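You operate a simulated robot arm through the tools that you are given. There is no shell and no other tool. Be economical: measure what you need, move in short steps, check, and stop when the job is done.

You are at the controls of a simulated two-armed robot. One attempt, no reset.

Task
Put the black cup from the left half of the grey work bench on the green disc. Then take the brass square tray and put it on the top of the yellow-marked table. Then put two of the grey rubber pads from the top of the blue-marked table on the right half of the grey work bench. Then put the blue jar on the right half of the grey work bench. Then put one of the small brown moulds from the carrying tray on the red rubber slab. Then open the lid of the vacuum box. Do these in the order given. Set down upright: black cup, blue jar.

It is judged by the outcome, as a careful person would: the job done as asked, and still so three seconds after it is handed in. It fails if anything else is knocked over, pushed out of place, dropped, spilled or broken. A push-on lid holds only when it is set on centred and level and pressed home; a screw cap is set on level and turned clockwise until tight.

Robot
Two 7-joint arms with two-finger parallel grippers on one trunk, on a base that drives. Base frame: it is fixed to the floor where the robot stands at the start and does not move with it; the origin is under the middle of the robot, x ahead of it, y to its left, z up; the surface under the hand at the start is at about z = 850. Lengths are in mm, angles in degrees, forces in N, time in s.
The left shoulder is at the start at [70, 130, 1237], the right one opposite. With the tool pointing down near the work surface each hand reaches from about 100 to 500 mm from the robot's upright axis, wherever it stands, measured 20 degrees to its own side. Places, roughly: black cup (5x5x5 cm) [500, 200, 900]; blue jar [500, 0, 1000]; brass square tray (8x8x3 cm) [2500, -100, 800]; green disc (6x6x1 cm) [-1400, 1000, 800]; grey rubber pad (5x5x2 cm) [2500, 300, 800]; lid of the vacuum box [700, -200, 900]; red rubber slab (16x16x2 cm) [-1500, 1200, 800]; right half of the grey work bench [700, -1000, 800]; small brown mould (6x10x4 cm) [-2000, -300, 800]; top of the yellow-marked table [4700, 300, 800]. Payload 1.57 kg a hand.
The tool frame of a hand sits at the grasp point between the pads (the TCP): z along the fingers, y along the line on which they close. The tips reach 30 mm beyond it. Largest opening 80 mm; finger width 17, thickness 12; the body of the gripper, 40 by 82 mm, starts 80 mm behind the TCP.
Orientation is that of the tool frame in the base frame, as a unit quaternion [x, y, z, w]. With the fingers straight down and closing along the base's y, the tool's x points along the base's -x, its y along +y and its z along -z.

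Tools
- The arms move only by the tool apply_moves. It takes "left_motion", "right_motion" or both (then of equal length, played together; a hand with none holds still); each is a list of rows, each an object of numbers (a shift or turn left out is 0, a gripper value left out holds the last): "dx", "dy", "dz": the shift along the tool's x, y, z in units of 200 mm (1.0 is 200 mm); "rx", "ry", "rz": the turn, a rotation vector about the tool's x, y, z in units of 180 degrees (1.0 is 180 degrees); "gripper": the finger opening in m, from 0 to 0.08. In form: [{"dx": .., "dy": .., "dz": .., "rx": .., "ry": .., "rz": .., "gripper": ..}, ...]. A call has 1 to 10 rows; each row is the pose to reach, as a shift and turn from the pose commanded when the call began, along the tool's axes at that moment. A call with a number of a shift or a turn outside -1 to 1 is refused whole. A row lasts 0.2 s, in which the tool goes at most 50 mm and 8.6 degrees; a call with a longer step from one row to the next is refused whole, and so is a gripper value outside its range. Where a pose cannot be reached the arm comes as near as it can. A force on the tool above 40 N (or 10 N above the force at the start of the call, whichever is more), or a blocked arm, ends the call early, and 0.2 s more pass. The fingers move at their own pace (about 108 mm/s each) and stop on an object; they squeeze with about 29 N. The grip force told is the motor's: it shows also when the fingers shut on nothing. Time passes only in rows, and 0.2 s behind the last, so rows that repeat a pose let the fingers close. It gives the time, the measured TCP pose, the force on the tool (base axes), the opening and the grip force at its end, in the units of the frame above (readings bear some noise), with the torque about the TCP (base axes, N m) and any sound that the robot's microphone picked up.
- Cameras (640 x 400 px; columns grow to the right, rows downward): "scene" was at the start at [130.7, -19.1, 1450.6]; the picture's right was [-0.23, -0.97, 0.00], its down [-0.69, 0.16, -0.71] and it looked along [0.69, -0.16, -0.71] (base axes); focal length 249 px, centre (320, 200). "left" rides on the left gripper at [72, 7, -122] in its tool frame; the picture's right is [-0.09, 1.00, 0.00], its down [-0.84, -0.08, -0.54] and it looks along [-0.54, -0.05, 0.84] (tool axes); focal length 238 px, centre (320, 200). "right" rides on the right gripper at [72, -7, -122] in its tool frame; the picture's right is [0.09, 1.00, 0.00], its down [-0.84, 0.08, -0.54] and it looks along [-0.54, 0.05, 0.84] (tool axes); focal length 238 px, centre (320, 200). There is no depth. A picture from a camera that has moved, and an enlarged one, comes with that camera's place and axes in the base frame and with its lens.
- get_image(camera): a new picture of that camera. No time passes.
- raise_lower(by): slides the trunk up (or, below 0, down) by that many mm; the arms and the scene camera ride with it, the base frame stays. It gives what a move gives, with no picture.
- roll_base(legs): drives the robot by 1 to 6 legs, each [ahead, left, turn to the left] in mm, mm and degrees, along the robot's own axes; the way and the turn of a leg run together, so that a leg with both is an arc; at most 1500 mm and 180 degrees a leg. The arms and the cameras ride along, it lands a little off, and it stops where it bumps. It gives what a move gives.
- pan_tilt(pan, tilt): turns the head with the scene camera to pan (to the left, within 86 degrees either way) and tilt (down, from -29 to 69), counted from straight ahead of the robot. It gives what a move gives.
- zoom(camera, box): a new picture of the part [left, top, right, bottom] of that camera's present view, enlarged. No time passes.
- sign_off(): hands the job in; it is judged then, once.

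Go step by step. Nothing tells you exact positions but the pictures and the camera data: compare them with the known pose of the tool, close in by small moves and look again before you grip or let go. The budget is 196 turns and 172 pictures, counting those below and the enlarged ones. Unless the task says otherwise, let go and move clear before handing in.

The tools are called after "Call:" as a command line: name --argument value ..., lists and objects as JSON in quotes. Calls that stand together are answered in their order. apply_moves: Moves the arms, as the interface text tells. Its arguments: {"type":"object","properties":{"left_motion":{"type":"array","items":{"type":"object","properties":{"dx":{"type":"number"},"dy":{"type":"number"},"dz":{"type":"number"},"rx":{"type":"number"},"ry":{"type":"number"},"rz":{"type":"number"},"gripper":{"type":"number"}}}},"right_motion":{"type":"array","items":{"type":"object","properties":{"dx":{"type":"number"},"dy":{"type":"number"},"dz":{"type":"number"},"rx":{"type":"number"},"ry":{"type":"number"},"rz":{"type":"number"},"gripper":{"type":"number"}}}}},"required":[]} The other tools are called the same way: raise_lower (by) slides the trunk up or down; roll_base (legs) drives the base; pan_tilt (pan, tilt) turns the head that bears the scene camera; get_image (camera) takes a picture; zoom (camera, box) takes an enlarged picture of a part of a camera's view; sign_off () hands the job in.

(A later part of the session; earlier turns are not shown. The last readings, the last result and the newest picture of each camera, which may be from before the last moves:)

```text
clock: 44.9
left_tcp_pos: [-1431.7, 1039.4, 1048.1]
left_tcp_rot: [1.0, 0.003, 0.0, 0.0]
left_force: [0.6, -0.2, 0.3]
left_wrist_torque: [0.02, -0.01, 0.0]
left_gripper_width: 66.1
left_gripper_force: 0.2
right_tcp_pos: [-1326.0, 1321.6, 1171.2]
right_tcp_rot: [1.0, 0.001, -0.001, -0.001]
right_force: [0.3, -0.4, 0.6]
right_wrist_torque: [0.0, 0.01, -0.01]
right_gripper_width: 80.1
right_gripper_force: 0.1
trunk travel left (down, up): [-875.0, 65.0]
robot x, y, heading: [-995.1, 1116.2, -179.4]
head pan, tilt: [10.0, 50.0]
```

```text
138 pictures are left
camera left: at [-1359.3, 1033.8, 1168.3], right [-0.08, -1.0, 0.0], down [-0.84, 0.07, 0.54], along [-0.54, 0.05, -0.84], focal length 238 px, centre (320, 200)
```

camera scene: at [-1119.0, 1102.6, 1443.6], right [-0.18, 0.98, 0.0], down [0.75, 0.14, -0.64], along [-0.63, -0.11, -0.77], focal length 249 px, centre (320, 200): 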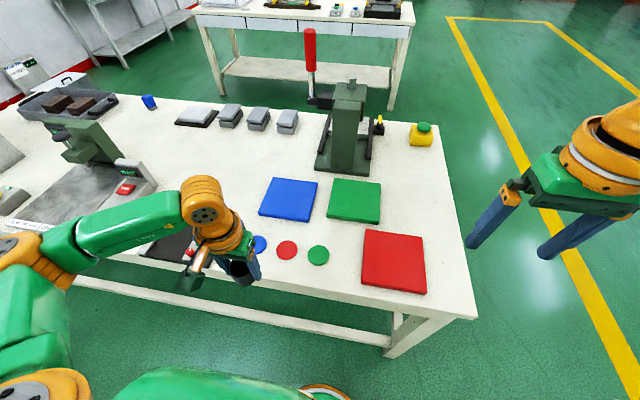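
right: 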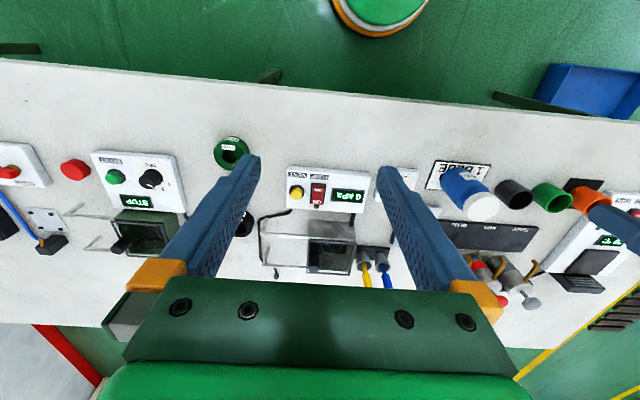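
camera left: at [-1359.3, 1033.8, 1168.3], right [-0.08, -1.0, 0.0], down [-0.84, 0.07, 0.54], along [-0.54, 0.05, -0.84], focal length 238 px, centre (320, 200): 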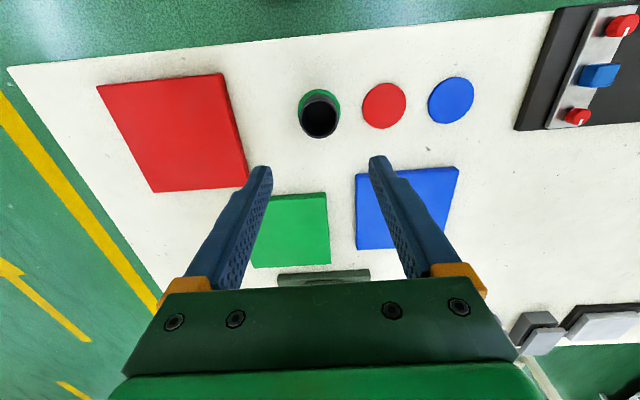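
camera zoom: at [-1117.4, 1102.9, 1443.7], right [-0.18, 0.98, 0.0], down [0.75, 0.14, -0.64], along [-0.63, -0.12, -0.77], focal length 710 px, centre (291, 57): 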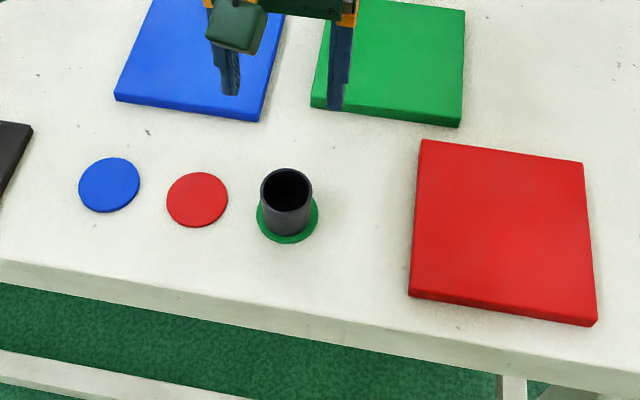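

Task 1 done. Now retract, back away and drive around the left end of the bench (keeping clear of the blue bin) toward the far tables.

Call:
apply_moves --left_motion '[{"dx": 0.2, "dz": -0.1}, {"dx": 0.4, "dz": -0.2}, {"dx": 0.6, "dz": -0.2}]'

Call:
roll_base --legs '[[-300, 0, 0], [0, 0, 179.5], [0, 750, 0], [600, 0, 0]]'

Call:
pan_tilt --pan 0 --tilt 20

Call:
get_image --camera "scene"

```text
clock: 45.7
left_tcp_pos: [-1312.9, 1040.0, 1085.4]
left_tcp_rot: [1.0, 0.004, -0.001, 0.0]
left_force: [-0.7, 0.1, -1.0]
left_wrist_torque: [0.01, 0.02, 0.0]
left_gripper_width: 65.9
left_gripper_force: 0.0
right_tcp_pos: [-1325.0, 1320.3, 1172.1]
right_tcp_rot: [1.0, 0.001, -0.002, 0.0]
right_force: [1.2, -0.1, 0.4]
right_wrist_torque: [-0.01, 0.01, -0.02]
right_gripper_width: 80.0
right_gripper_force: 0.1
trunk travel left (down, up): [-875.0, 65.0]
robot x, y, heading: [-992.8, 1116.2, -179.9]
head pan, tilt: [10.0, 50.0]
```

```text
clock: 61.6
left_tcp_pos: [223.3, 1935.7, 1085.4]
left_tcp_rot: [0.001, 1.0, 0.001, 0.001]
left_force: [0.5, -0.5, -0.3]
left_wrist_torque: [0.0, -0.02, 0.02]
left_gripper_width: 66.0
left_gripper_force: 0.0
right_tcp_pos: [232.5, 1655.5, 1172.0]
right_tcp_rot: [0.003, 1.0, 0.0, 0.002]
right_force: [-0.7, 0.6, 0.2]
right_wrist_torque: [-0.02, 0.0, -0.02]
right_gripper_width: 80.0
right_gripper_force: 0.1
trunk travel left (down, up): [-875.0, 65.0]
robot x, y, heading: [-93.9, 1864.5, -0.2]
head pan, tilt: [10.0, 50.0]
```

```text
clock: 62.6
left_tcp_pos: [224.7, 1935.7, 1085.4]
left_tcp_rot: [0.001, 1.0, 0.0, 0.0]
left_force: [0.3, -0.8, 1.2]
left_wrist_torque: [0.02, -0.01, -0.02]
left_gripper_width: 66.2
left_gripper_force: 0.0
right_tcp_pos: [234.2, 1654.9, 1168.8]
right_tcp_rot: [0.003, 1.0, 0.0, 0.001]
right_force: [0.3, -0.7, 0.4]
right_wrist_torque: [0.02, 0.02, -0.01]
right_gripper_width: 80.2
right_gripper_force: 0.0
trunk travel left (down, up): [-875.0, 65.0]
robot x, y, heading: [-98.0, 1860.6, -0.4]
head pan, tilt: [0.0, 20.0]
```

```text
137 pictures are left
camera scene: at [48.3, 1860.8, 1489.1], right [0.0, -1.0, 0.0], down [-0.34, 0.0, -0.94], along [0.94, 0.0, -0.34], focal length 249 px, centre (320, 200)
```

scene: 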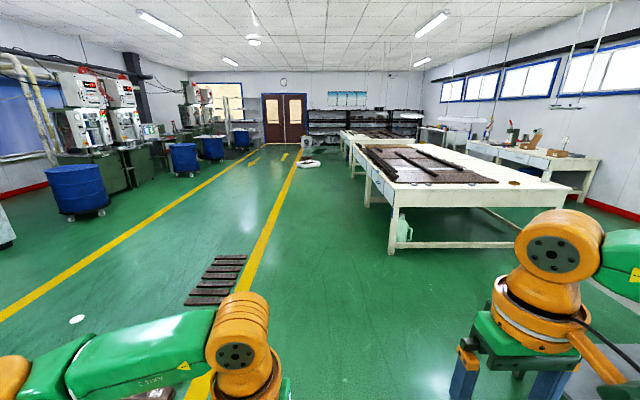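

Call:
zoom --camera "scene" --box '[330, 110, 610, 285]'

Call:
zoom --camera "scene" --box '[270, 100, 430, 200]'

```text
2.29 times, centred on (470, 198) of scene
camera zoom: at [48.3, 1860.8, 1489.1], right [0.0, -1.0, 0.0], down [-0.34, 0.0, -0.94], along [0.94, 0.0, -0.34], focal length 568 px, centre (-23, 206)
```

zoom: 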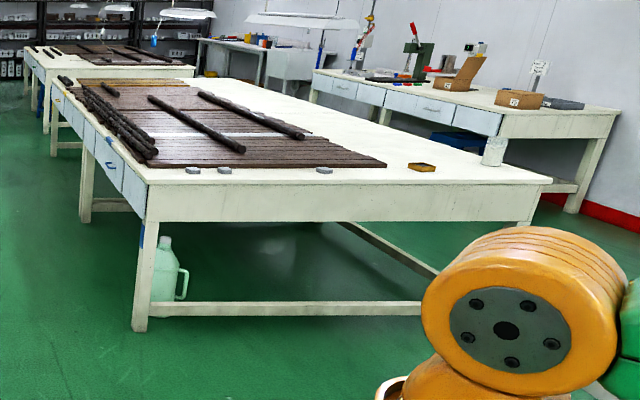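

```text
4.00 times, centred on (350, 150) of scene
camera zoom: at [48.3, 1860.8, 1489.1], right [0.0, -1.0, 0.0], down [-0.34, 0.0, -0.94], along [0.94, 0.0, -0.34], focal length 995 px, centre (200, 400)
```

zoom: 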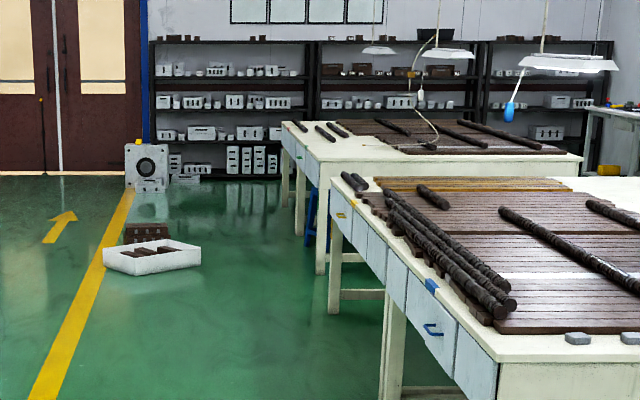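

The front end of the blue-marked table carries grey pads and the brass tray. I'll drive around to the gap in front of it.

Call:
roll_base --legs '[[900, 0, 0], [900, 0, 0], [0, -900, 0], [0, -850, 0]]'

Call:
pan_tilt --pan 0 --tilt 40

Call:
get_image --camera "scene"

```text
clock: 80.2
left_tcp_pos: [2026.5, 183.3, 1084.2]
left_tcp_rot: [-0.002, 1.0, -0.001, 0.001]
left_force: [-0.3, 0.4, -0.5]
left_wrist_torque: [-0.03, 0.02, -0.02]
left_gripper_width: 65.9
left_gripper_force: 0.1
right_tcp_pos: [2039.3, -96.5, 1172.0]
right_tcp_rot: [0.0, 1.0, -0.001, 0.001]
right_force: [0.7, -1.3, -0.7]
right_wrist_torque: [0.01, -0.01, 0.0]
right_gripper_width: 79.8
right_gripper_force: 0.2
trunk travel left (down, up): [-875.0, 65.0]
robot x, y, heading: [1708.4, 108.7, 0.0]
head pan, tilt: [0.0, 20.0]
```

```text
clock: 81.0
left_tcp_pos: [2027.8, 183.0, 1084.9]
left_tcp_rot: [-0.003, 1.0, 0.0, 0.0]
left_force: [0.3, -1.3, 0.6]
left_wrist_torque: [-0.01, 0.03, -0.01]
left_gripper_width: 66.1
left_gripper_force: 0.1
right_tcp_pos: [2038.9, -97.7, 1170.5]
right_tcp_rot: [0.0, 1.0, 0.0, 0.001]
right_force: [-0.3, 0.0, 0.2]
right_wrist_torque: [0.01, 0.0, 0.01]
right_gripper_width: 79.8
right_gripper_force: 0.1
trunk travel left (down, up): [-875.0, 65.0]
robot x, y, heading: [1708.4, 107.7, 0.2]
head pan, tilt: [0.0, 40.0]
```

```text
134 pictures are left
camera scene: at [1844.0, 107.3, 1457.9], right [0.0, -1.0, 0.0], down [-0.64, 0.0, -0.77], along [0.77, 0.0, -0.64], focal length 249 px, centre (320, 200)
```

scene: 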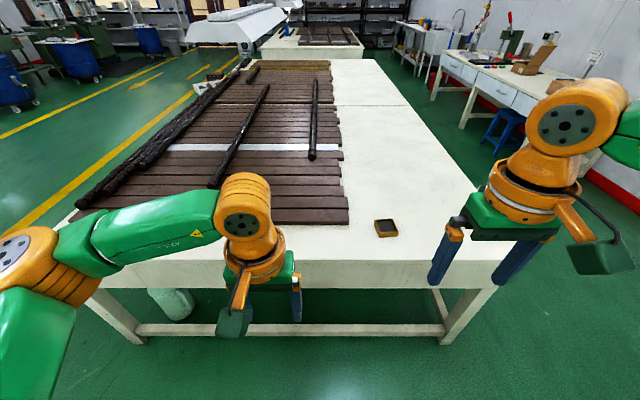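

The tray is at about [2467, -128] near the table's front edge. I'll drive closer for the right hand.

Call:
roll_base --legs '[[0, -95, 0], [360, 0, 0]]'

Call:
pan_tilt --pan -5 --tilt 50

Call:
get_image --camera "scene"

Call:
get_image --camera "right"

```text
clock: 84.0
left_tcp_pos: [2380.8, 88.9, 1087.1]
left_tcp_rot: [-0.002, 1.0, 0.0, 0.002]
left_force: [0.3, -0.6, -0.2]
left_wrist_torque: [0.01, 0.0, 0.02]
left_gripper_width: 66.0
left_gripper_force: 0.0
right_tcp_pos: [2391.6, -190.7, 1172.7]
right_tcp_rot: [0.001, 1.0, 0.0, 0.002]
right_force: [0.0, -0.1, -0.5]
right_wrist_torque: [0.0, -0.02, 0.0]
right_gripper_width: 79.7
right_gripper_force: 0.2
trunk travel left (down, up): [-875.0, 65.0]
robot x, y, heading: [2059.5, 12.8, 0.1]
head pan, tilt: [0.0, 40.0]
```

```text
clock: 84.7
left_tcp_pos: [2383.3, 88.4, 1085.2]
left_tcp_rot: [0.0, 1.0, 0.0, -0.001]
left_force: [-0.2, 1.0, -0.5]
left_wrist_torque: [0.01, 0.02, 0.02]
left_gripper_width: 66.1
left_gripper_force: 0.1
right_tcp_pos: [2392.5, -190.9, 1171.4]
right_tcp_rot: [0.0, 1.0, 0.0, 0.0]
right_force: [-0.5, 0.6, -0.1]
right_wrist_torque: [-0.02, 0.01, -0.02]
right_gripper_width: 79.8
right_gripper_force: 0.0
trunk travel left (down, up): [-875.0, 65.0]
robot x, y, heading: [2060.8, 14.9, 0.2]
head pan, tilt: [-5.0, 50.0]
```

```text
133 pictures are left
camera scene: at [2189.9, 6.9, 1443.7], right [-0.09, -1.0, 0.0], down [-0.76, 0.07, -0.64], along [0.64, -0.06, -0.77], focal length 249 px, centre (320, 200)
```

scene: 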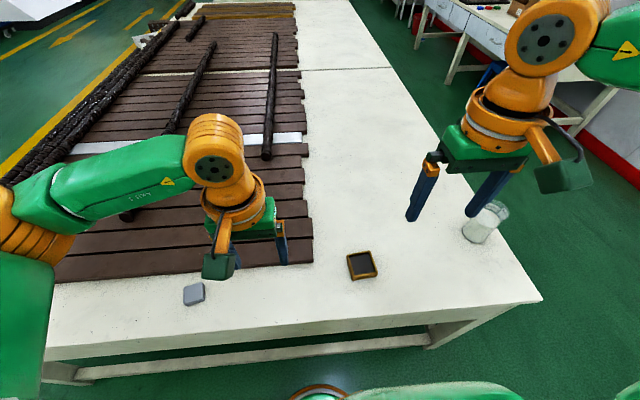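

```text
132 pictures are left
camera right: at [2319.4, -198.8, 1292.8], right [-0.09, 1.0, 0.0], down [0.84, 0.08, 0.54], along [0.54, 0.05, -0.84], focal length 238 px, centre (320, 200)
```

right: 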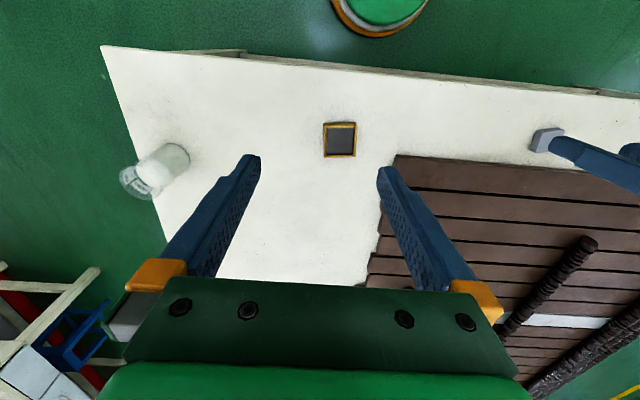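

Call:
zoom --camera "right" --box '[290, 100, 390, 162]'

Call:
zoom --camera "scene" --box '[300, 220, 420, 296]'

```text
6.40 times, centred on (340, 131) of right
camera zoom: at [2319.4, -198.8, 1292.8], right [-0.09, 1.0, 0.0], down [0.84, 0.08, 0.54], along [0.54, 0.05, -0.84], focal length 1525 px, centre (192, 642)
```

zoom: 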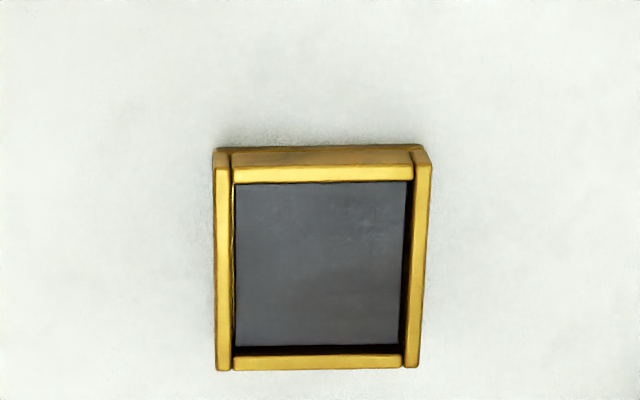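

```text
5.26 times, centred on (360, 258) of scene
camera zoom: at [2189.9, 6.9, 1443.7], right [-0.09, -1.0, 0.0], down [-0.76, 0.07, -0.64], along [0.64, -0.06, -0.77], focal length 1309 px, centre (110, -105)
```

zoom: 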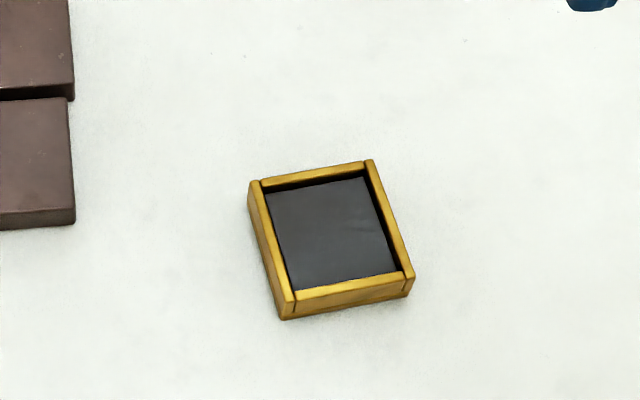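

The tray is about 71–75 mm wide, perhaps just graspable from outside. Move the right hand above it for a closer look.

Call:
apply_moves --right_motion '[{"dx": -0.2, "dy": 0.12, "gripper": 0.08}, {"dx": -0.43, "dy": 0.2}, {"dx": -0.43, "dy": 0.26, "dz": 0.2}, {"dx": -0.43, "dy": 0.26, "dz": 0.4}, {"dx": -0.43, "dy": 0.26, "dz": 0.6}, {"dx": -0.43, "dy": 0.26, "dz": 0.8}, {"dx": -0.43, "dy": 0.26, "dz": 1.0}]'

Call:
get_image --camera "right"

Call:
get_image --camera "scene"

```text
clock: 86.3
left_tcp_pos: [2383.3, 88.4, 1085.7]
left_tcp_rot: [0.0, 1.0, 0.0, 0.0]
left_force: [-0.1, 0.9, -0.3]
left_wrist_torque: [-0.03, -0.03, 0.01]
left_gripper_width: 65.9
left_gripper_force: 0.2
right_tcp_pos: [2450.7, -162.1, 991.1]
right_tcp_rot: [0.001, 1.0, 0.0, 0.001]
right_force: [-0.2, 0.3, -0.1]
right_wrist_torque: [0.0, 0.01, -0.01]
right_gripper_width: 80.4
right_gripper_force: 0.0
right hand out of reach, approached as far as the arm can: row 2, 3, 4, 5, 6, 7
trunk travel left (down, up): [-875.0, 65.0]
robot x, y, heading: [2062.8, 13.3, -0.2]
head pan, tilt: [-5.0, 50.0]
```

```text
129 pictures are left
camera right: at [2377.0, -170.7, 1111.9], right [-0.09, 1.0, 0.0], down [0.84, 0.07, 0.54], along [0.54, 0.05, -0.84], focal length 238 px, centre (320, 200)
```

right: 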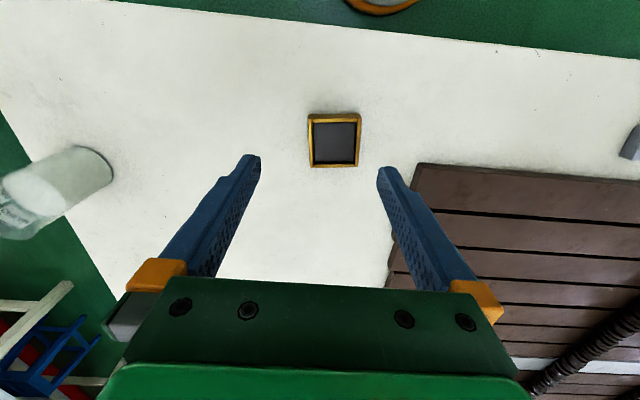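

```text
128 pictures are left
camera scene: at [2189.7, 6.5, 1443.7], right [-0.09, -1.0, 0.0], down [-0.76, 0.07, -0.64], along [0.64, -0.06, -0.77], focal length 249 px, centre (320, 200)
```

scene: 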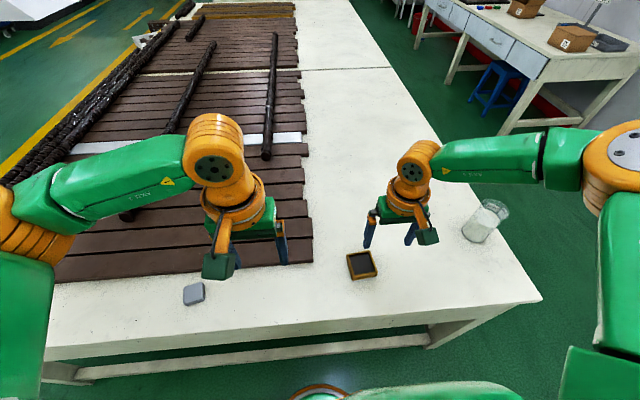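

Call:
roll_base --legs '[[40, 0, 0]]'

Call:
raise_lower --by -50

Call:
get_image --camera "right"

```text
clock: 87.2
left_tcp_pos: [2416.3, 87.9, 1087.0]
left_tcp_rot: [0.0, 1.0, 0.0, 0.003]
left_force: [-1.0, -0.4, 0.4]
left_wrist_torque: [0.0, -0.05, -0.02]
left_gripper_width: 66.0
left_gripper_force: 0.1
right_tcp_pos: [2486.0, -162.4, 992.8]
right_tcp_rot: [0.001, 1.0, 0.001, 0.004]
right_force: [-0.2, 0.5, -0.3]
right_wrist_torque: [0.0, -0.05, 0.0]
right_gripper_width: 80.0
right_gripper_force: 0.1
trunk travel left (down, up): [-875.0, 65.0]
robot x, y, heading: [2104.9, 13.5, -0.4]
head pan, tilt: [-5.0, 50.0]
```

```text
clock: 88.1
left_tcp_pos: [2424.7, 89.3, 1035.2]
left_tcp_rot: [0.0, 1.0, 0.001, -0.001]
left_force: [0.1, 0.5, -0.8]
left_wrist_torque: [0.01, 0.01, 0.02]
left_gripper_width: 66.0
left_gripper_force: 0.1
right_tcp_pos: [2491.8, -162.8, 940.1]
right_tcp_rot: [0.0, 1.0, 0.0, 0.001]
right_force: [0.4, -0.2, 0.0]
right_wrist_torque: [-0.02, 0.01, -0.01]
right_gripper_width: 79.9
right_gripper_force: 0.0
trunk travel left (down, up): [-825.0, 115.0]
robot x, y, heading: [2102.0, 15.5, -0.3]
head pan, tilt: [-5.0, 50.0]
```

```text
127 pictures are left
camera right: at [2419.0, -170.3, 1061.9], right [-0.09, 1.0, 0.0], down [0.84, 0.08, 0.54], along [0.54, 0.05, -0.84], focal length 238 px, centre (320, 200)
```

right: 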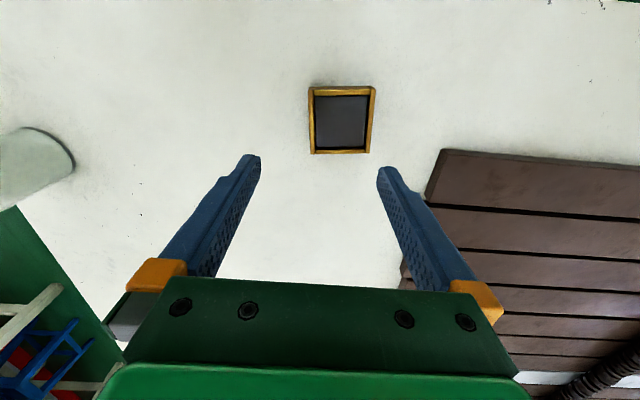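

Call:
apply_moves --right_motion '[{"dx": 0.044, "dy": 0.109}, {"dx": 0.044, "dy": 0.109, "dz": 0.2}, {"dx": 0.044, "dy": 0.109, "dz": 0.3}, {"dx": 0.044, "dy": 0.109, "dz": 0.3}]'

Call:
get_image --camera "right"

Call:
zoom --camera "scene" --box '[260, 180, 480, 320]'

```text
clock: 89.1
left_tcp_pos: [2423.6, 89.5, 1034.7]
left_tcp_rot: [0.0, 1.0, 0.0, 0.0]
left_force: [-0.6, 0.0, -0.2]
left_wrist_torque: [-0.03, 0.0, -0.01]
left_gripper_width: 66.0
left_gripper_force: 0.0
right_tcp_pos: [2462.1, -161.7, 909.4]
right_tcp_rot: [0.0, 1.0, 0.001, 0.002]
right_force: [-0.6, -0.5, 0.5]
right_wrist_torque: [-0.01, -0.01, 0.01]
right_gripper_width: 79.9
right_gripper_force: 0.1
right hand out of reach, approached as far as the arm can: row 1, 2, 3, 4
trunk travel left (down, up): [-825.0, 115.0]
robot x, y, heading: [2099.3, 15.0, 0.0]
head pan, tilt: [-5.0, 50.0]
```

```text
126 pictures are left
camera right: at [2389.2, -169.5, 1031.1], right [-0.09, 1.0, 0.0], down [0.84, 0.08, 0.54], along [0.54, 0.05, -0.84], focal length 238 px, centre (320, 200)
```

right: 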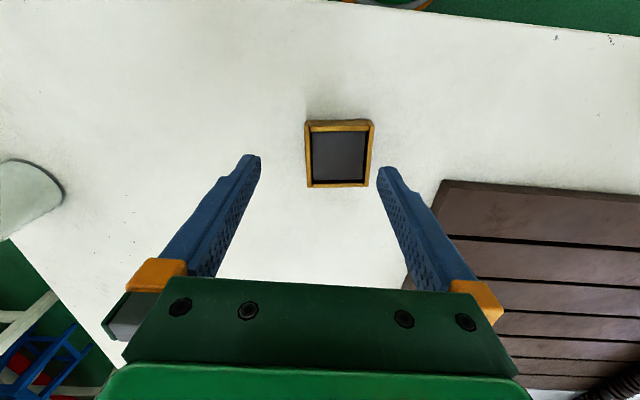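

```text
2.86 times, centred on (370, 250) of scene
camera zoom: at [2230.6, 7.4, 1393.7], right [-0.09, -1.0, 0.0], down [-0.76, 0.07, -0.64], along [0.64, -0.06, -0.77], focal length 710 px, centre (177, 57)
```

zoom: 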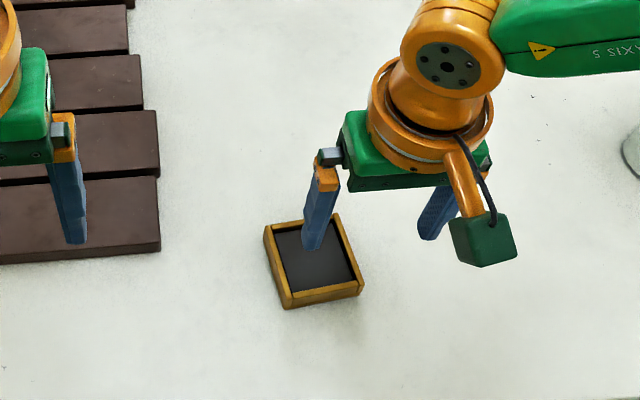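

The right arm's inward reach is limited here; the left arm has proven better. I'll raise the right hand out of the way and shift the robot right so the left hand takes the tray.

Call:
apply_moves --right_motion '[{"dz": -0.2}, {"dz": -0.4}, {"dz": -0.6}, {"dz": -0.8}, {"dx": 0.1, "dz": -1.0}, {"dx": 0.25, "dy": -0.1, "dz": -1.0}]' --left_motion '[{"gripper": 0.08}, {"gripper": 0.08}, {"gripper": 0.08}, {"gripper": 0.08}, {"gripper": 0.08}, {"gripper": 0.08}]'

Call:
roll_base --legs '[[0, -250, 0]]'

Call:
get_image --camera "left"

```text
clock: 90.5
left_tcp_pos: [2421.2, 86.3, 1035.9]
left_tcp_rot: [0.0, 1.0, 0.001, 0.001]
left_force: [-0.4, 0.1, -0.2]
left_wrist_torque: [0.02, -0.05, -0.01]
left_gripper_width: 80.3
left_gripper_force: 0.0
right_tcp_pos: [2409.7, -184.4, 1107.6]
right_tcp_rot: [0.001, 1.0, 0.001, 0.002]
right_force: [-0.2, -0.3, -0.8]
right_wrist_torque: [0.03, 0.0, 0.02]
right_gripper_width: 80.0
right_gripper_force: 0.1
trunk travel left (down, up): [-825.0, 115.0]
robot x, y, heading: [2103.4, 17.5, -0.5]
head pan, tilt: [-5.0, 50.0]
```

```text
clock: 92.3
left_tcp_pos: [2422.6, -157.3, 1034.3]
left_tcp_rot: [-0.003, 1.0, 0.0, -0.001]
left_force: [-0.4, -0.2, -0.3]
left_wrist_torque: [-0.02, 0.02, 0.03]
left_gripper_width: 80.0
left_gripper_force: 0.2
right_tcp_pos: [2413.5, -427.8, 1107.1]
right_tcp_rot: [-0.002, 1.0, -0.001, 0.001]
right_force: [0.4, -0.9, 0.1]
right_wrist_torque: [-0.01, 0.0, -0.01]
right_gripper_width: 80.0
right_gripper_force: 0.1
trunk travel left (down, up): [-825.0, 115.0]
robot x, y, heading: [2103.9, -235.2, 0.0]
head pan, tilt: [-5.0, 50.0]
```

```text
124 pictures are left
camera left: at [2351.0, -150.6, 1155.2], right [0.08, 1.0, 0.0], down [0.84, -0.07, 0.54], along [0.54, -0.05, -0.84], focal length 238 px, centre (320, 200)
```

left: 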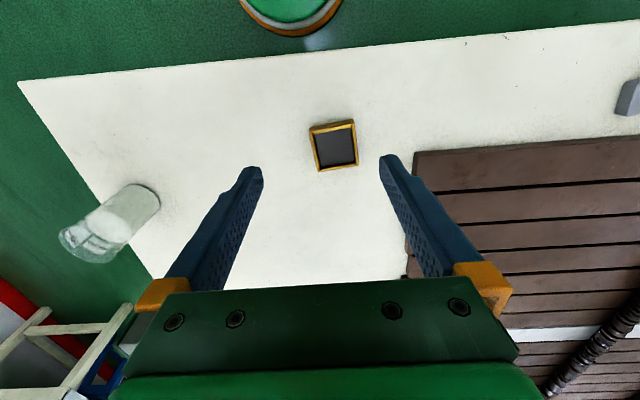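

Call:
apply_moves --left_motion '[{"dx": -0.2, "dy": 0.05, "rz": -0.03}, {"dx": -0.285, "dy": 0.08, "dz": 0.15, "rz": -0.03}, {"dx": -0.285, "dy": 0.08, "dz": 0.35, "rz": -0.03}, {"dx": -0.285, "dy": 0.08, "dz": 0.55, "rz": -0.03}, {"dx": -0.285, "dy": 0.08, "dz": 0.7, "rz": -0.03}, {"dx": -0.285, "dy": 0.08, "dz": 0.7, "rz": -0.03}]'

Call:
get_image --camera "left"

Call:
zoom --camera "scene" --box '[180, 180, 400, 320]'

```text
clock: 93.7
left_tcp_pos: [2480.2, -143.6, 895.4]
left_tcp_rot: [-0.05, 0.999, 0.0, 0.0]
left_force: [0.1, -0.9, 0.1]
left_wrist_torque: [0.01, 0.01, 0.01]
left_gripper_width: 80.1
left_gripper_force: 0.0
right_tcp_pos: [2414.0, -429.9, 1106.4]
right_tcp_rot: [-0.001, 1.0, 0.0, 0.001]
right_force: [0.0, 0.1, 0.1]
right_wrist_torque: [0.03, 0.03, -0.04]
right_gripper_width: 79.8
right_gripper_force: 0.0
trunk travel left (down, up): [-825.0, 115.0]
robot x, y, heading: [2103.9, -237.2, 0.2]
head pan, tilt: [-5.0, 50.0]
```

```text
123 pictures are left
camera left: at [2408.0, -143.4, 1015.5], right [-0.01, 1.0, 0.0], down [0.84, 0.01, 0.54], along [0.54, 0.0, -0.84], focal length 238 px, centre (320, 200)
```

left: 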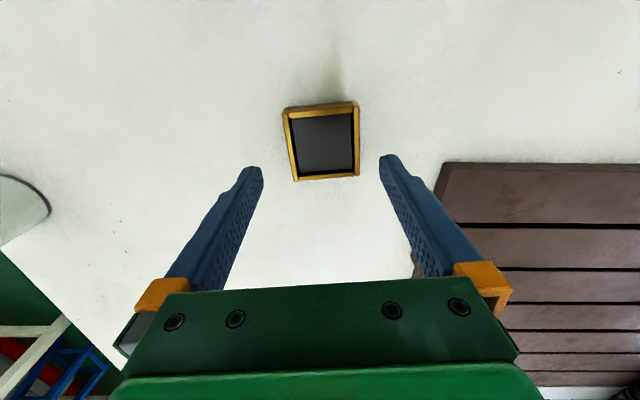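

```text
2.86 times, centred on (290, 250) of scene
camera zoom: at [2231.0, -242.1, 1393.7], right [-0.08, -1.0, 0.0], down [-0.76, 0.06, -0.64], along [0.64, -0.05, -0.77], focal length 710 px, centre (406, 57)
```

zoom: 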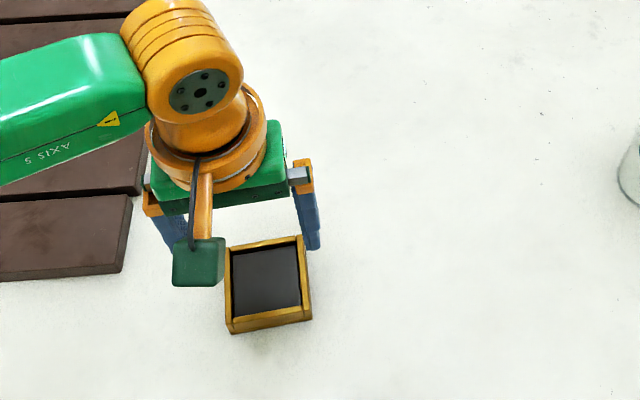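

Call:
apply_moves --left_motion '[{"dx": -0.025, "dy": 0.015, "dz": 0.1}, {"dx": -0.025, "dy": 0.015, "dz": 0.2}, {"dx": -0.025, "dy": 0.015, "dz": 0.25}, {"dx": -0.025, "dy": 0.015, "dz": 0.25}]'

Call:
get_image --camera "left"

Call:
zoom --camera "scene" --box '[200, 190, 340, 280]'

```text
clock: 94.7
left_tcp_pos: [2484.6, -138.7, 846.2]
left_tcp_rot: [-0.05, 0.999, 0.0, 0.0]
left_force: [-0.1, 0.1, 0.2]
left_wrist_torque: [0.02, 0.02, -0.01]
left_gripper_width: 80.1
left_gripper_force: 0.1
right_tcp_pos: [2412.9, -430.2, 1106.9]
right_tcp_rot: [-0.002, 1.0, 0.0, 0.0]
right_force: [0.1, -0.8, 0.4]
right_wrist_torque: [0.03, 0.01, -0.02]
right_gripper_width: 80.0
right_gripper_force: 0.0
trunk travel left (down, up): [-825.0, 115.0]
robot x, y, heading: [2099.9, -232.8, 0.7]
head pan, tilt: [-5.0, 50.0]
```

```text
121 pictures are left
camera left: at [2412.6, -139.4, 965.8], right [-0.01, 1.0, 0.0], down [0.84, 0.01, 0.54], along [0.54, 0.0, -0.84], focal length 238 px, centre (320, 200)
```

left: 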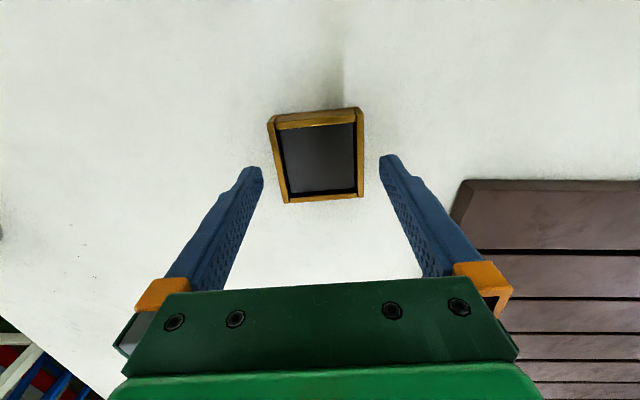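

```text
4.44 times, centred on (270, 235) of scene
camera zoom: at [2231.3, -241.9, 1393.7], right [-0.08, -1.0, 0.0], down [-0.76, 0.06, -0.64], along [0.64, -0.05, -0.77], focal length 1105 px, centre (542, 44)
```

zoom: 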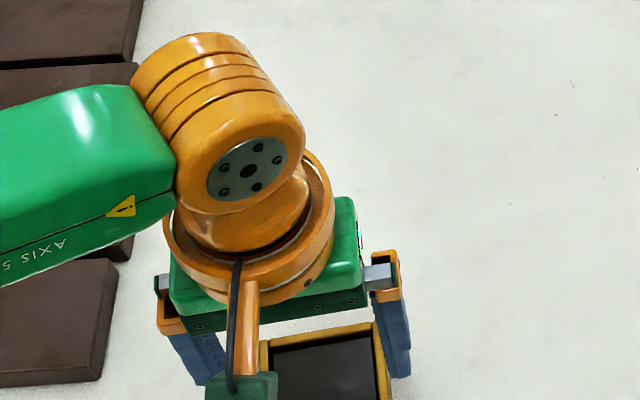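

Call:
apply_moves --left_motion '[{"dz": 0.05}, {"dz": 0.1}, {"dz": 0.1}]'

Call:
get_image --camera "left"

```text
clock: 95.5
left_tcp_pos: [2485.3, -138.1, 825.2]
left_tcp_rot: [-0.051, 0.999, 0.0, 0.0]
left_force: [-0.1, 0.8, -0.5]
left_wrist_torque: [-0.02, 0.01, 0.01]
left_gripper_width: 79.9
left_gripper_force: 0.2
right_tcp_pos: [2413.9, -429.7, 1108.0]
right_tcp_rot: [-0.002, 1.0, 0.001, 0.001]
right_force: [0.6, 0.0, 0.0]
right_wrist_torque: [-0.01, 0.01, -0.01]
right_gripper_width: 80.0
right_gripper_force: 0.0
trunk travel left (down, up): [-825.0, 115.0]
robot x, y, heading: [2101.6, -231.0, 0.3]
head pan, tilt: [-5.0, 50.0]
```

```text
119 pictures are left
camera left: at [2412.8, -139.1, 945.3], right [-0.01, 1.0, 0.0], down [0.84, 0.01, 0.54], along [0.54, 0.0, -0.84], focal length 238 px, centre (320, 200)
```

left: 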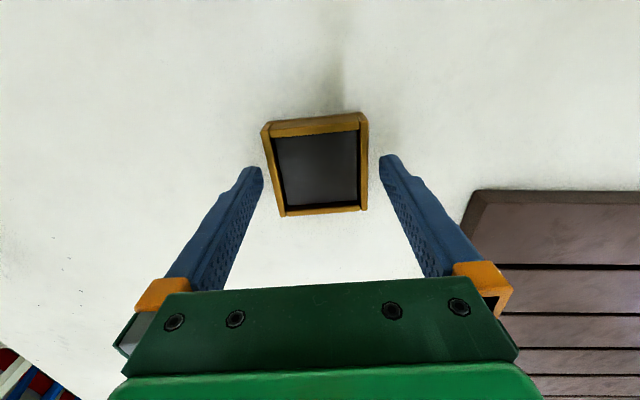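

Call:
apply_moves --left_motion '[{"dy": 0.003, "dz": 0.04}, {"dy": 0.003, "dz": 0.08}, {"dy": 0.003, "dz": 0.08}]'

Call:
get_image --camera "left"

```text
clock: 96.3
left_tcp_pos: [2486.1, -138.0, 809.7]
left_tcp_rot: [-0.05, 0.999, 0.0, 0.0]
left_force: [0.8, 0.4, 0.0]
left_wrist_torque: [0.01, -0.04, -0.02]
left_gripper_width: 79.9
left_gripper_force: 0.1
right_tcp_pos: [2413.3, -429.9, 1108.1]
right_tcp_rot: [-0.002, 1.0, 0.0, 0.002]
right_force: [0.3, -0.1, -0.3]
right_wrist_torque: [0.0, 0.0, 0.02]
right_gripper_width: 80.1
right_gripper_force: 0.1
trunk travel left (down, up): [-825.0, 115.0]
robot x, y, heading: [2101.5, -233.4, 0.4]
head pan, tilt: [-5.0, 50.0]
```

```text
118 pictures are left
camera left: at [2412.7, -138.8, 930.5], right [-0.01, 1.0, 0.0], down [0.84, 0.01, 0.54], along [0.54, 0.0, -0.84], focal length 238 px, centre (320, 200)
```

left: 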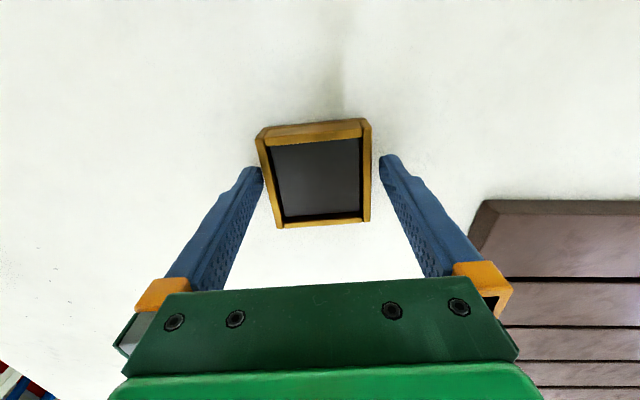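

Call:
apply_moves --left_motion '[{"dz": 0.02}, {"dz": 0.04}, {"dz": 0.05}, {"dz": 0.05}]'

Call:
get_image --camera "left"

```text
clock: 97.3
left_tcp_pos: [2484.2, -137.7, 800.4]
left_tcp_rot: [-0.051, 0.999, 0.0, 0.0]
left_force: [0.3, 0.1, 0.8]
left_wrist_torque: [0.01, 0.0, 0.0]
left_gripper_width: 80.0
left_gripper_force: 0.1
right_tcp_pos: [2414.0, -428.9, 1107.7]
right_tcp_rot: [-0.001, 1.0, 0.001, 0.001]
right_force: [0.1, -0.5, -0.3]
right_wrist_torque: [0.01, -0.01, 0.01]
right_gripper_width: 80.0
right_gripper_force: 0.1
trunk travel left (down, up): [-825.0, 115.0]
robot x, y, heading: [2105.3, -234.1, 0.5]
head pan, tilt: [-5.0, 50.0]
```

```text
117 pictures are left
camera left: at [2411.8, -138.6, 920.1], right [-0.01, 1.0, 0.0], down [0.84, 0.01, 0.54], along [0.54, 0.0, -0.84], focal length 238 px, centre (320, 200)
```

left: 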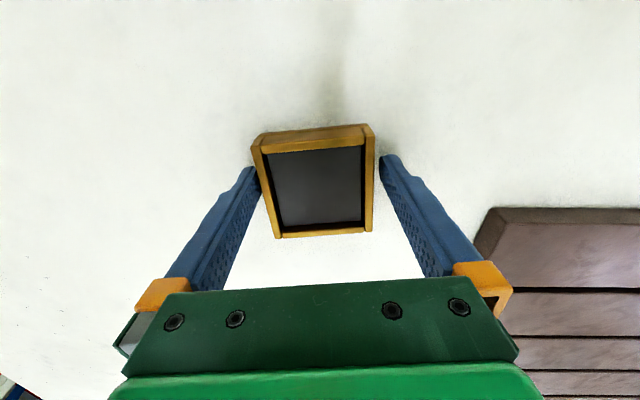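

The fingers straddle the tray. Close the gripper.

Call:
apply_moves --left_motion '[{"dz": 0.02, "gripper": 0.07}, {"dz": 0.02, "gripper": 0.06}, {"dz": 0.02, "gripper": 0.055}, {"dz": 0.02, "gripper": 0.05}]'

Call:
get_image --camera "left"

```text
clock: 98.3
left_tcp_pos: [2485.0, -138.0, 794.3]
left_tcp_rot: [-0.05, 0.999, 0.0, 0.001]
left_force: [2.7, 0.6, 10.6]
left_wrist_torque: [-0.09, 0.28, 0.01]
left_gripper_width: 72.1
left_gripper_force: 28.6
right_tcp_pos: [2412.8, -429.9, 1108.2]
right_tcp_rot: [-0.002, 1.0, 0.0, 0.001]
right_force: [0.2, 0.1, 0.3]
right_wrist_torque: [-0.02, 0.01, 0.02]
right_gripper_width: 80.0
right_gripper_force: 0.1
trunk travel left (down, up): [-825.0, 115.0]
robot x, y, heading: [2103.1, -237.6, 0.1]
head pan, tilt: [-5.0, 50.0]
```

```text
116 pictures are left
camera left: at [2411.5, -139.2, 916.4], right [-0.01, 1.0, 0.0], down [0.84, 0.01, 0.54], along [0.54, 0.0, -0.84], focal length 238 px, centre (320, 200)
```

left: 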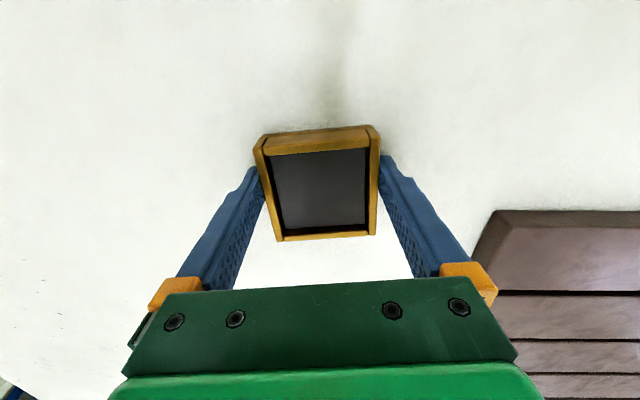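

Gripped at 72 mm. Lift.

Call:
apply_moves --left_motion '[{"dz": -0.03}, {"dz": -0.1}, {"dz": -0.25}, {"dz": -0.45}, {"dz": -0.65}, {"dx": 0.1, "dz": -0.85}, {"dx": 0.3, "dz": -0.85}]'

Call:
get_image --camera "left"

Call:
get_image --camera "scene"

```text
clock: 99.9
left_tcp_pos: [2424.7, -143.8, 964.2]
left_tcp_rot: [-0.051, 0.999, 0.0, 0.0]
left_force: [-0.5, -1.1, -2.2]
left_wrist_torque: [0.01, 0.02, 0.0]
left_gripper_width: 71.7
left_gripper_force: 28.9
right_tcp_pos: [2413.7, -429.6, 1108.8]
right_tcp_rot: [-0.002, 1.0, 0.0, 0.002]
right_force: [-0.5, 0.3, -0.5]
right_wrist_torque: [0.0, -0.01, -0.01]
right_gripper_width: 80.3
right_gripper_force: 0.0
trunk travel left (down, up): [-825.0, 115.0]
robot x, y, heading: [2099.7, -234.7, 0.3]
head pan, tilt: [-5.0, 50.0]
```

```text
115 pictures are left
camera left: at [2351.4, -145.6, 1084.7], right [-0.01, 1.0, 0.0], down [0.84, 0.01, 0.54], along [0.54, 0.01, -0.84], focal length 238 px, centre (320, 200)
```

left: 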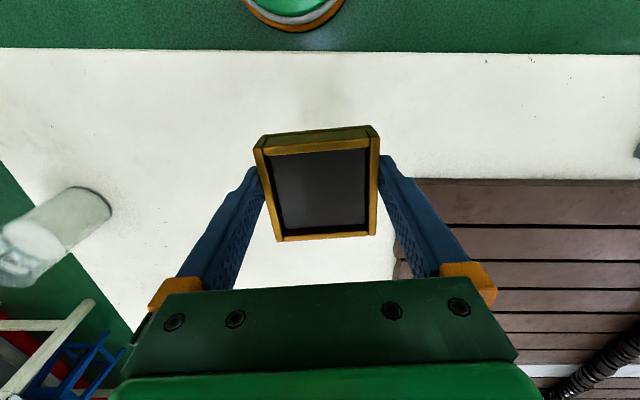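

```text
114 pictures are left
camera scene: at [2230.1, -241.6, 1393.8], right [-0.08, -1.0, 0.0], down [-0.76, 0.06, -0.64], along [0.64, -0.05, -0.77], focal length 249 px, centre (320, 200)
```

scene: 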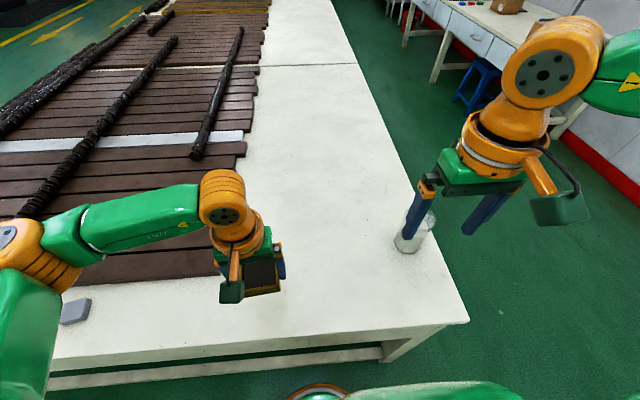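

Tray held. Now drive back, left to the aisle, and look along the table side for the yellow marking.

Call:
roll_base --legs '[[-380, 0, 0], [0, 1000, 0], [0, 950, 0], [1200, 0, 0]]'

Call:
pan_tilt --pan -40 --tilt 25

Call:
get_image --camera "scene"

```text
clock: 117.2
left_tcp_pos: [3224.8, 1834.5, 965.0]
left_tcp_rot: [-0.069, 0.998, 0.0, 0.001]
left_force: [-1.3, 0.1, -2.0]
left_wrist_torque: [0.02, 0.01, 0.01]
left_gripper_width: 71.8
left_gripper_force: 28.5
right_tcp_pos: [3223.6, 1548.8, 1107.0]
right_tcp_rot: [-0.02, 1.0, 0.0, 0.001]
right_force: [-0.9, -0.6, 0.6]
right_wrist_torque: [-0.02, -0.02, 0.01]
right_gripper_width: 79.9
right_gripper_force: 0.1
trunk travel left (down, up): [-825.0, 115.0]
robot x, y, heading: [2905.8, 1730.5, 2.3]
head pan, tilt: [-5.0, 50.0]
```

```text
clock: 118.2
left_tcp_pos: [3225.7, 1834.5, 963.7]
left_tcp_rot: [-0.069, 0.998, 0.0, 0.0]
left_force: [0.3, 0.2, -2.4]
left_wrist_torque: [0.02, 0.02, -0.01]
left_gripper_width: 71.7
left_gripper_force: 28.8
right_tcp_pos: [3224.7, 1548.6, 1106.5]
right_tcp_rot: [-0.02, 1.0, -0.001, 0.001]
right_force: [0.1, -0.5, 0.5]
right_wrist_torque: [0.01, -0.01, 0.0]
right_gripper_width: 79.9
right_gripper_force: 0.1
trunk travel left (down, up): [-825.0, 115.0]
robot x, y, heading: [2906.5, 1735.8, 2.2]
head pan, tilt: [-40.0, 25.0]
```

```text
113 pictures are left
camera scene: at [3031.0, 1678.7, 1431.1], right [-0.61, -0.79, 0.0], down [-0.34, 0.26, -0.91], along [0.72, -0.55, -0.42], focal length 249 px, centre (320, 200)
```

scene: 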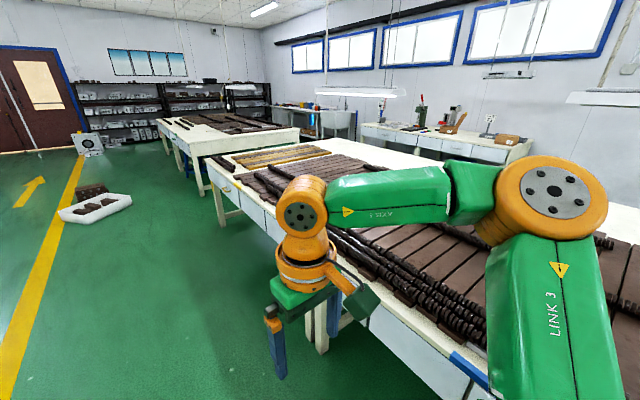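

Call:
zoom --camera "scene" --box '[140, 100, 340, 225]'

Call:
roll_base --legs '[[1400, 0, 0], [700, 0, 0]]'

Call:
pan_tilt --pan -80 --tilt 35

Call:
get_image --camera "scene"

```text
3.20 times, centred on (240, 162) of scene
camera zoom: at [3031.0, 1678.7, 1431.1], right [-0.61, -0.79, 0.0], down [-0.34, 0.26, -0.91], along [0.72, -0.55, -0.42], focal length 796 px, centre (576, 320)
```

zoom: 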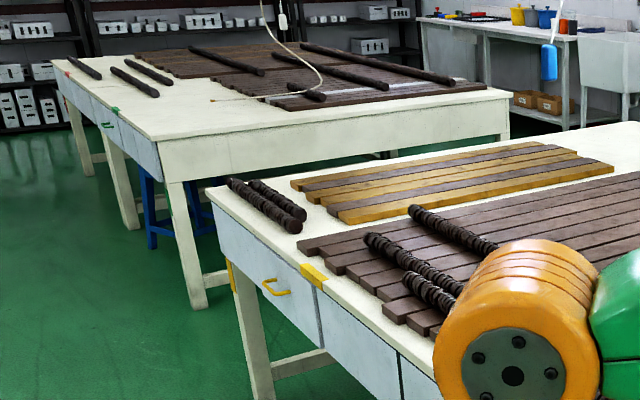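

```text
clock: 128.7
left_tcp_pos: [5335.1, 1905.0, 963.8]
left_tcp_rot: [-0.068, 0.998, 0.0, 0.001]
left_force: [0.4, -0.3, -2.2]
left_wrist_torque: [-0.01, 0.02, 0.01]
left_gripper_width: 71.6
left_gripper_force: 29.1
right_tcp_pos: [5332.2, 1619.1, 1107.3]
right_tcp_rot: [-0.019, 1.0, 0.001, 0.002]
right_force: [0.0, -0.3, 0.5]
right_wrist_torque: [0.0, 0.04, -0.02]
right_gripper_width: 80.2
right_gripper_force: 0.0
trunk travel left (down, up): [-825.0, 115.0]
robot x, y, heading: [5016.9, 1803.9, 2.2]
head pan, tilt: [-40.0, 25.0]
```

```text
clock: 129.8
left_tcp_pos: [5334.2, 1904.4, 964.3]
left_tcp_rot: [-0.068, 0.998, 0.001, 0.0]
left_force: [-0.3, 0.1, -1.7]
left_wrist_torque: [0.01, 0.04, -0.01]
left_gripper_width: 71.7
left_gripper_force: 28.9
right_tcp_pos: [5335.9, 1619.5, 1109.0]
right_tcp_rot: [-0.02, 1.0, 0.0, 0.002]
right_force: [0.3, -0.7, 0.2]
right_wrist_torque: [0.01, 0.0, 0.0]
right_gripper_width: 80.2
right_gripper_force: 0.1
trunk travel left (down, up): [-825.0, 115.0]
robot x, y, heading: [5012.5, 1802.3, 2.5]
head pan, tilt: [-80.0, 35.0]
```

```text
111 pictures are left
camera scene: at [5087.7, 1719.2, 1415.4], right [-0.98, -0.21, 0.0], down [-0.12, 0.56, -0.82], along [0.17, -0.8, -0.57], focal length 249 px, centre (320, 200)
```

scene: 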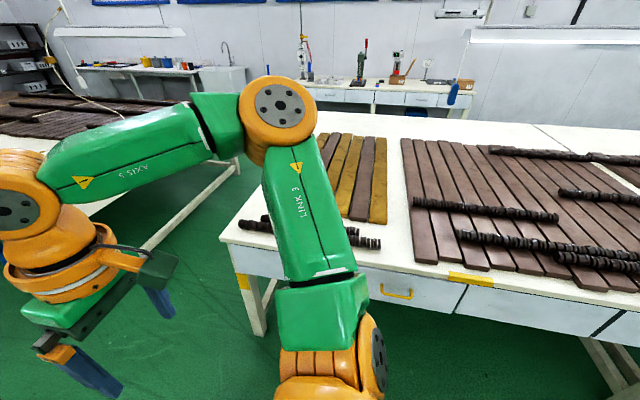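

The yellow tape confirms this table. There seems to be free table top near its edge between the two groups of slats, near x≈4950. I'll face it for a closer look.

Call:
roll_base --legs '[[0, 0, -92.5]]'

Call:
pan_tilt --pan 0 --tilt 35

Call:
get_image --camera "scene"

```text
clock: 134.1
left_tcp_pos: [5110.7, 1481.3, 964.0]
left_tcp_rot: [0.667, 0.745, 0.0, -0.001]
left_force: [-0.8, -0.1, -2.6]
left_wrist_torque: [0.01, 0.01, 0.0]
left_gripper_width: 71.9
left_gripper_force: 29.1
right_tcp_pos: [4826.0, 1489.8, 1106.6]
right_tcp_rot: [0.702, 0.712, 0.0, 0.001]
right_force: [0.1, -0.3, 0.0]
right_wrist_torque: [0.01, -0.03, 0.01]
right_gripper_width: 80.1
right_gripper_force: 0.1
trunk travel left (down, up): [-825.0, 115.0]
robot x, y, heading: [5015.2, 1803.1, -89.3]
head pan, tilt: [-80.0, 35.0]
```

```text
clock: 135.6
left_tcp_pos: [5111.4, 1481.2, 964.1]
left_tcp_rot: [0.667, 0.745, 0.0, 0.0]
left_force: [0.0, -0.2, -3.2]
left_wrist_torque: [0.03, -0.03, -0.01]
left_gripper_width: 71.8
left_gripper_force: 28.6
right_tcp_pos: [4825.5, 1490.8, 1106.4]
right_tcp_rot: [0.702, 0.712, 0.0, 0.001]
right_force: [0.2, 0.4, -0.1]
right_wrist_torque: [0.01, 0.01, 0.0]
right_gripper_width: 80.2
right_gripper_force: 0.1
trunk travel left (down, up): [-825.0, 115.0]
robot x, y, heading: [5015.4, 1799.6, -89.1]
head pan, tilt: [0.0, 35.0]
```

```text
110 pictures are left
camera scene: at [5020.3, 1664.3, 1415.3], right [-1.0, -0.01, 0.0], down [-0.01, 0.57, -0.82], along [0.01, -0.82, -0.57], focal length 249 px, centre (320, 200)
```

scene: 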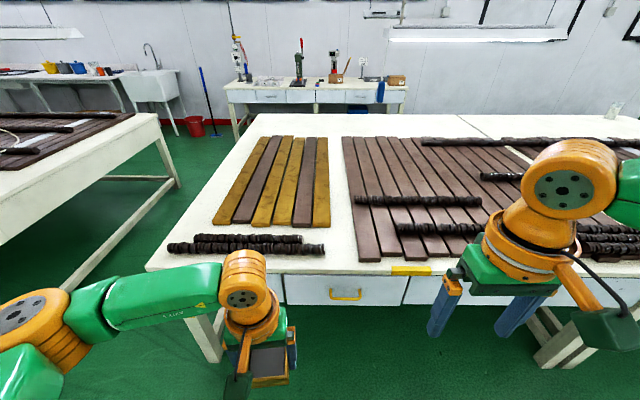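

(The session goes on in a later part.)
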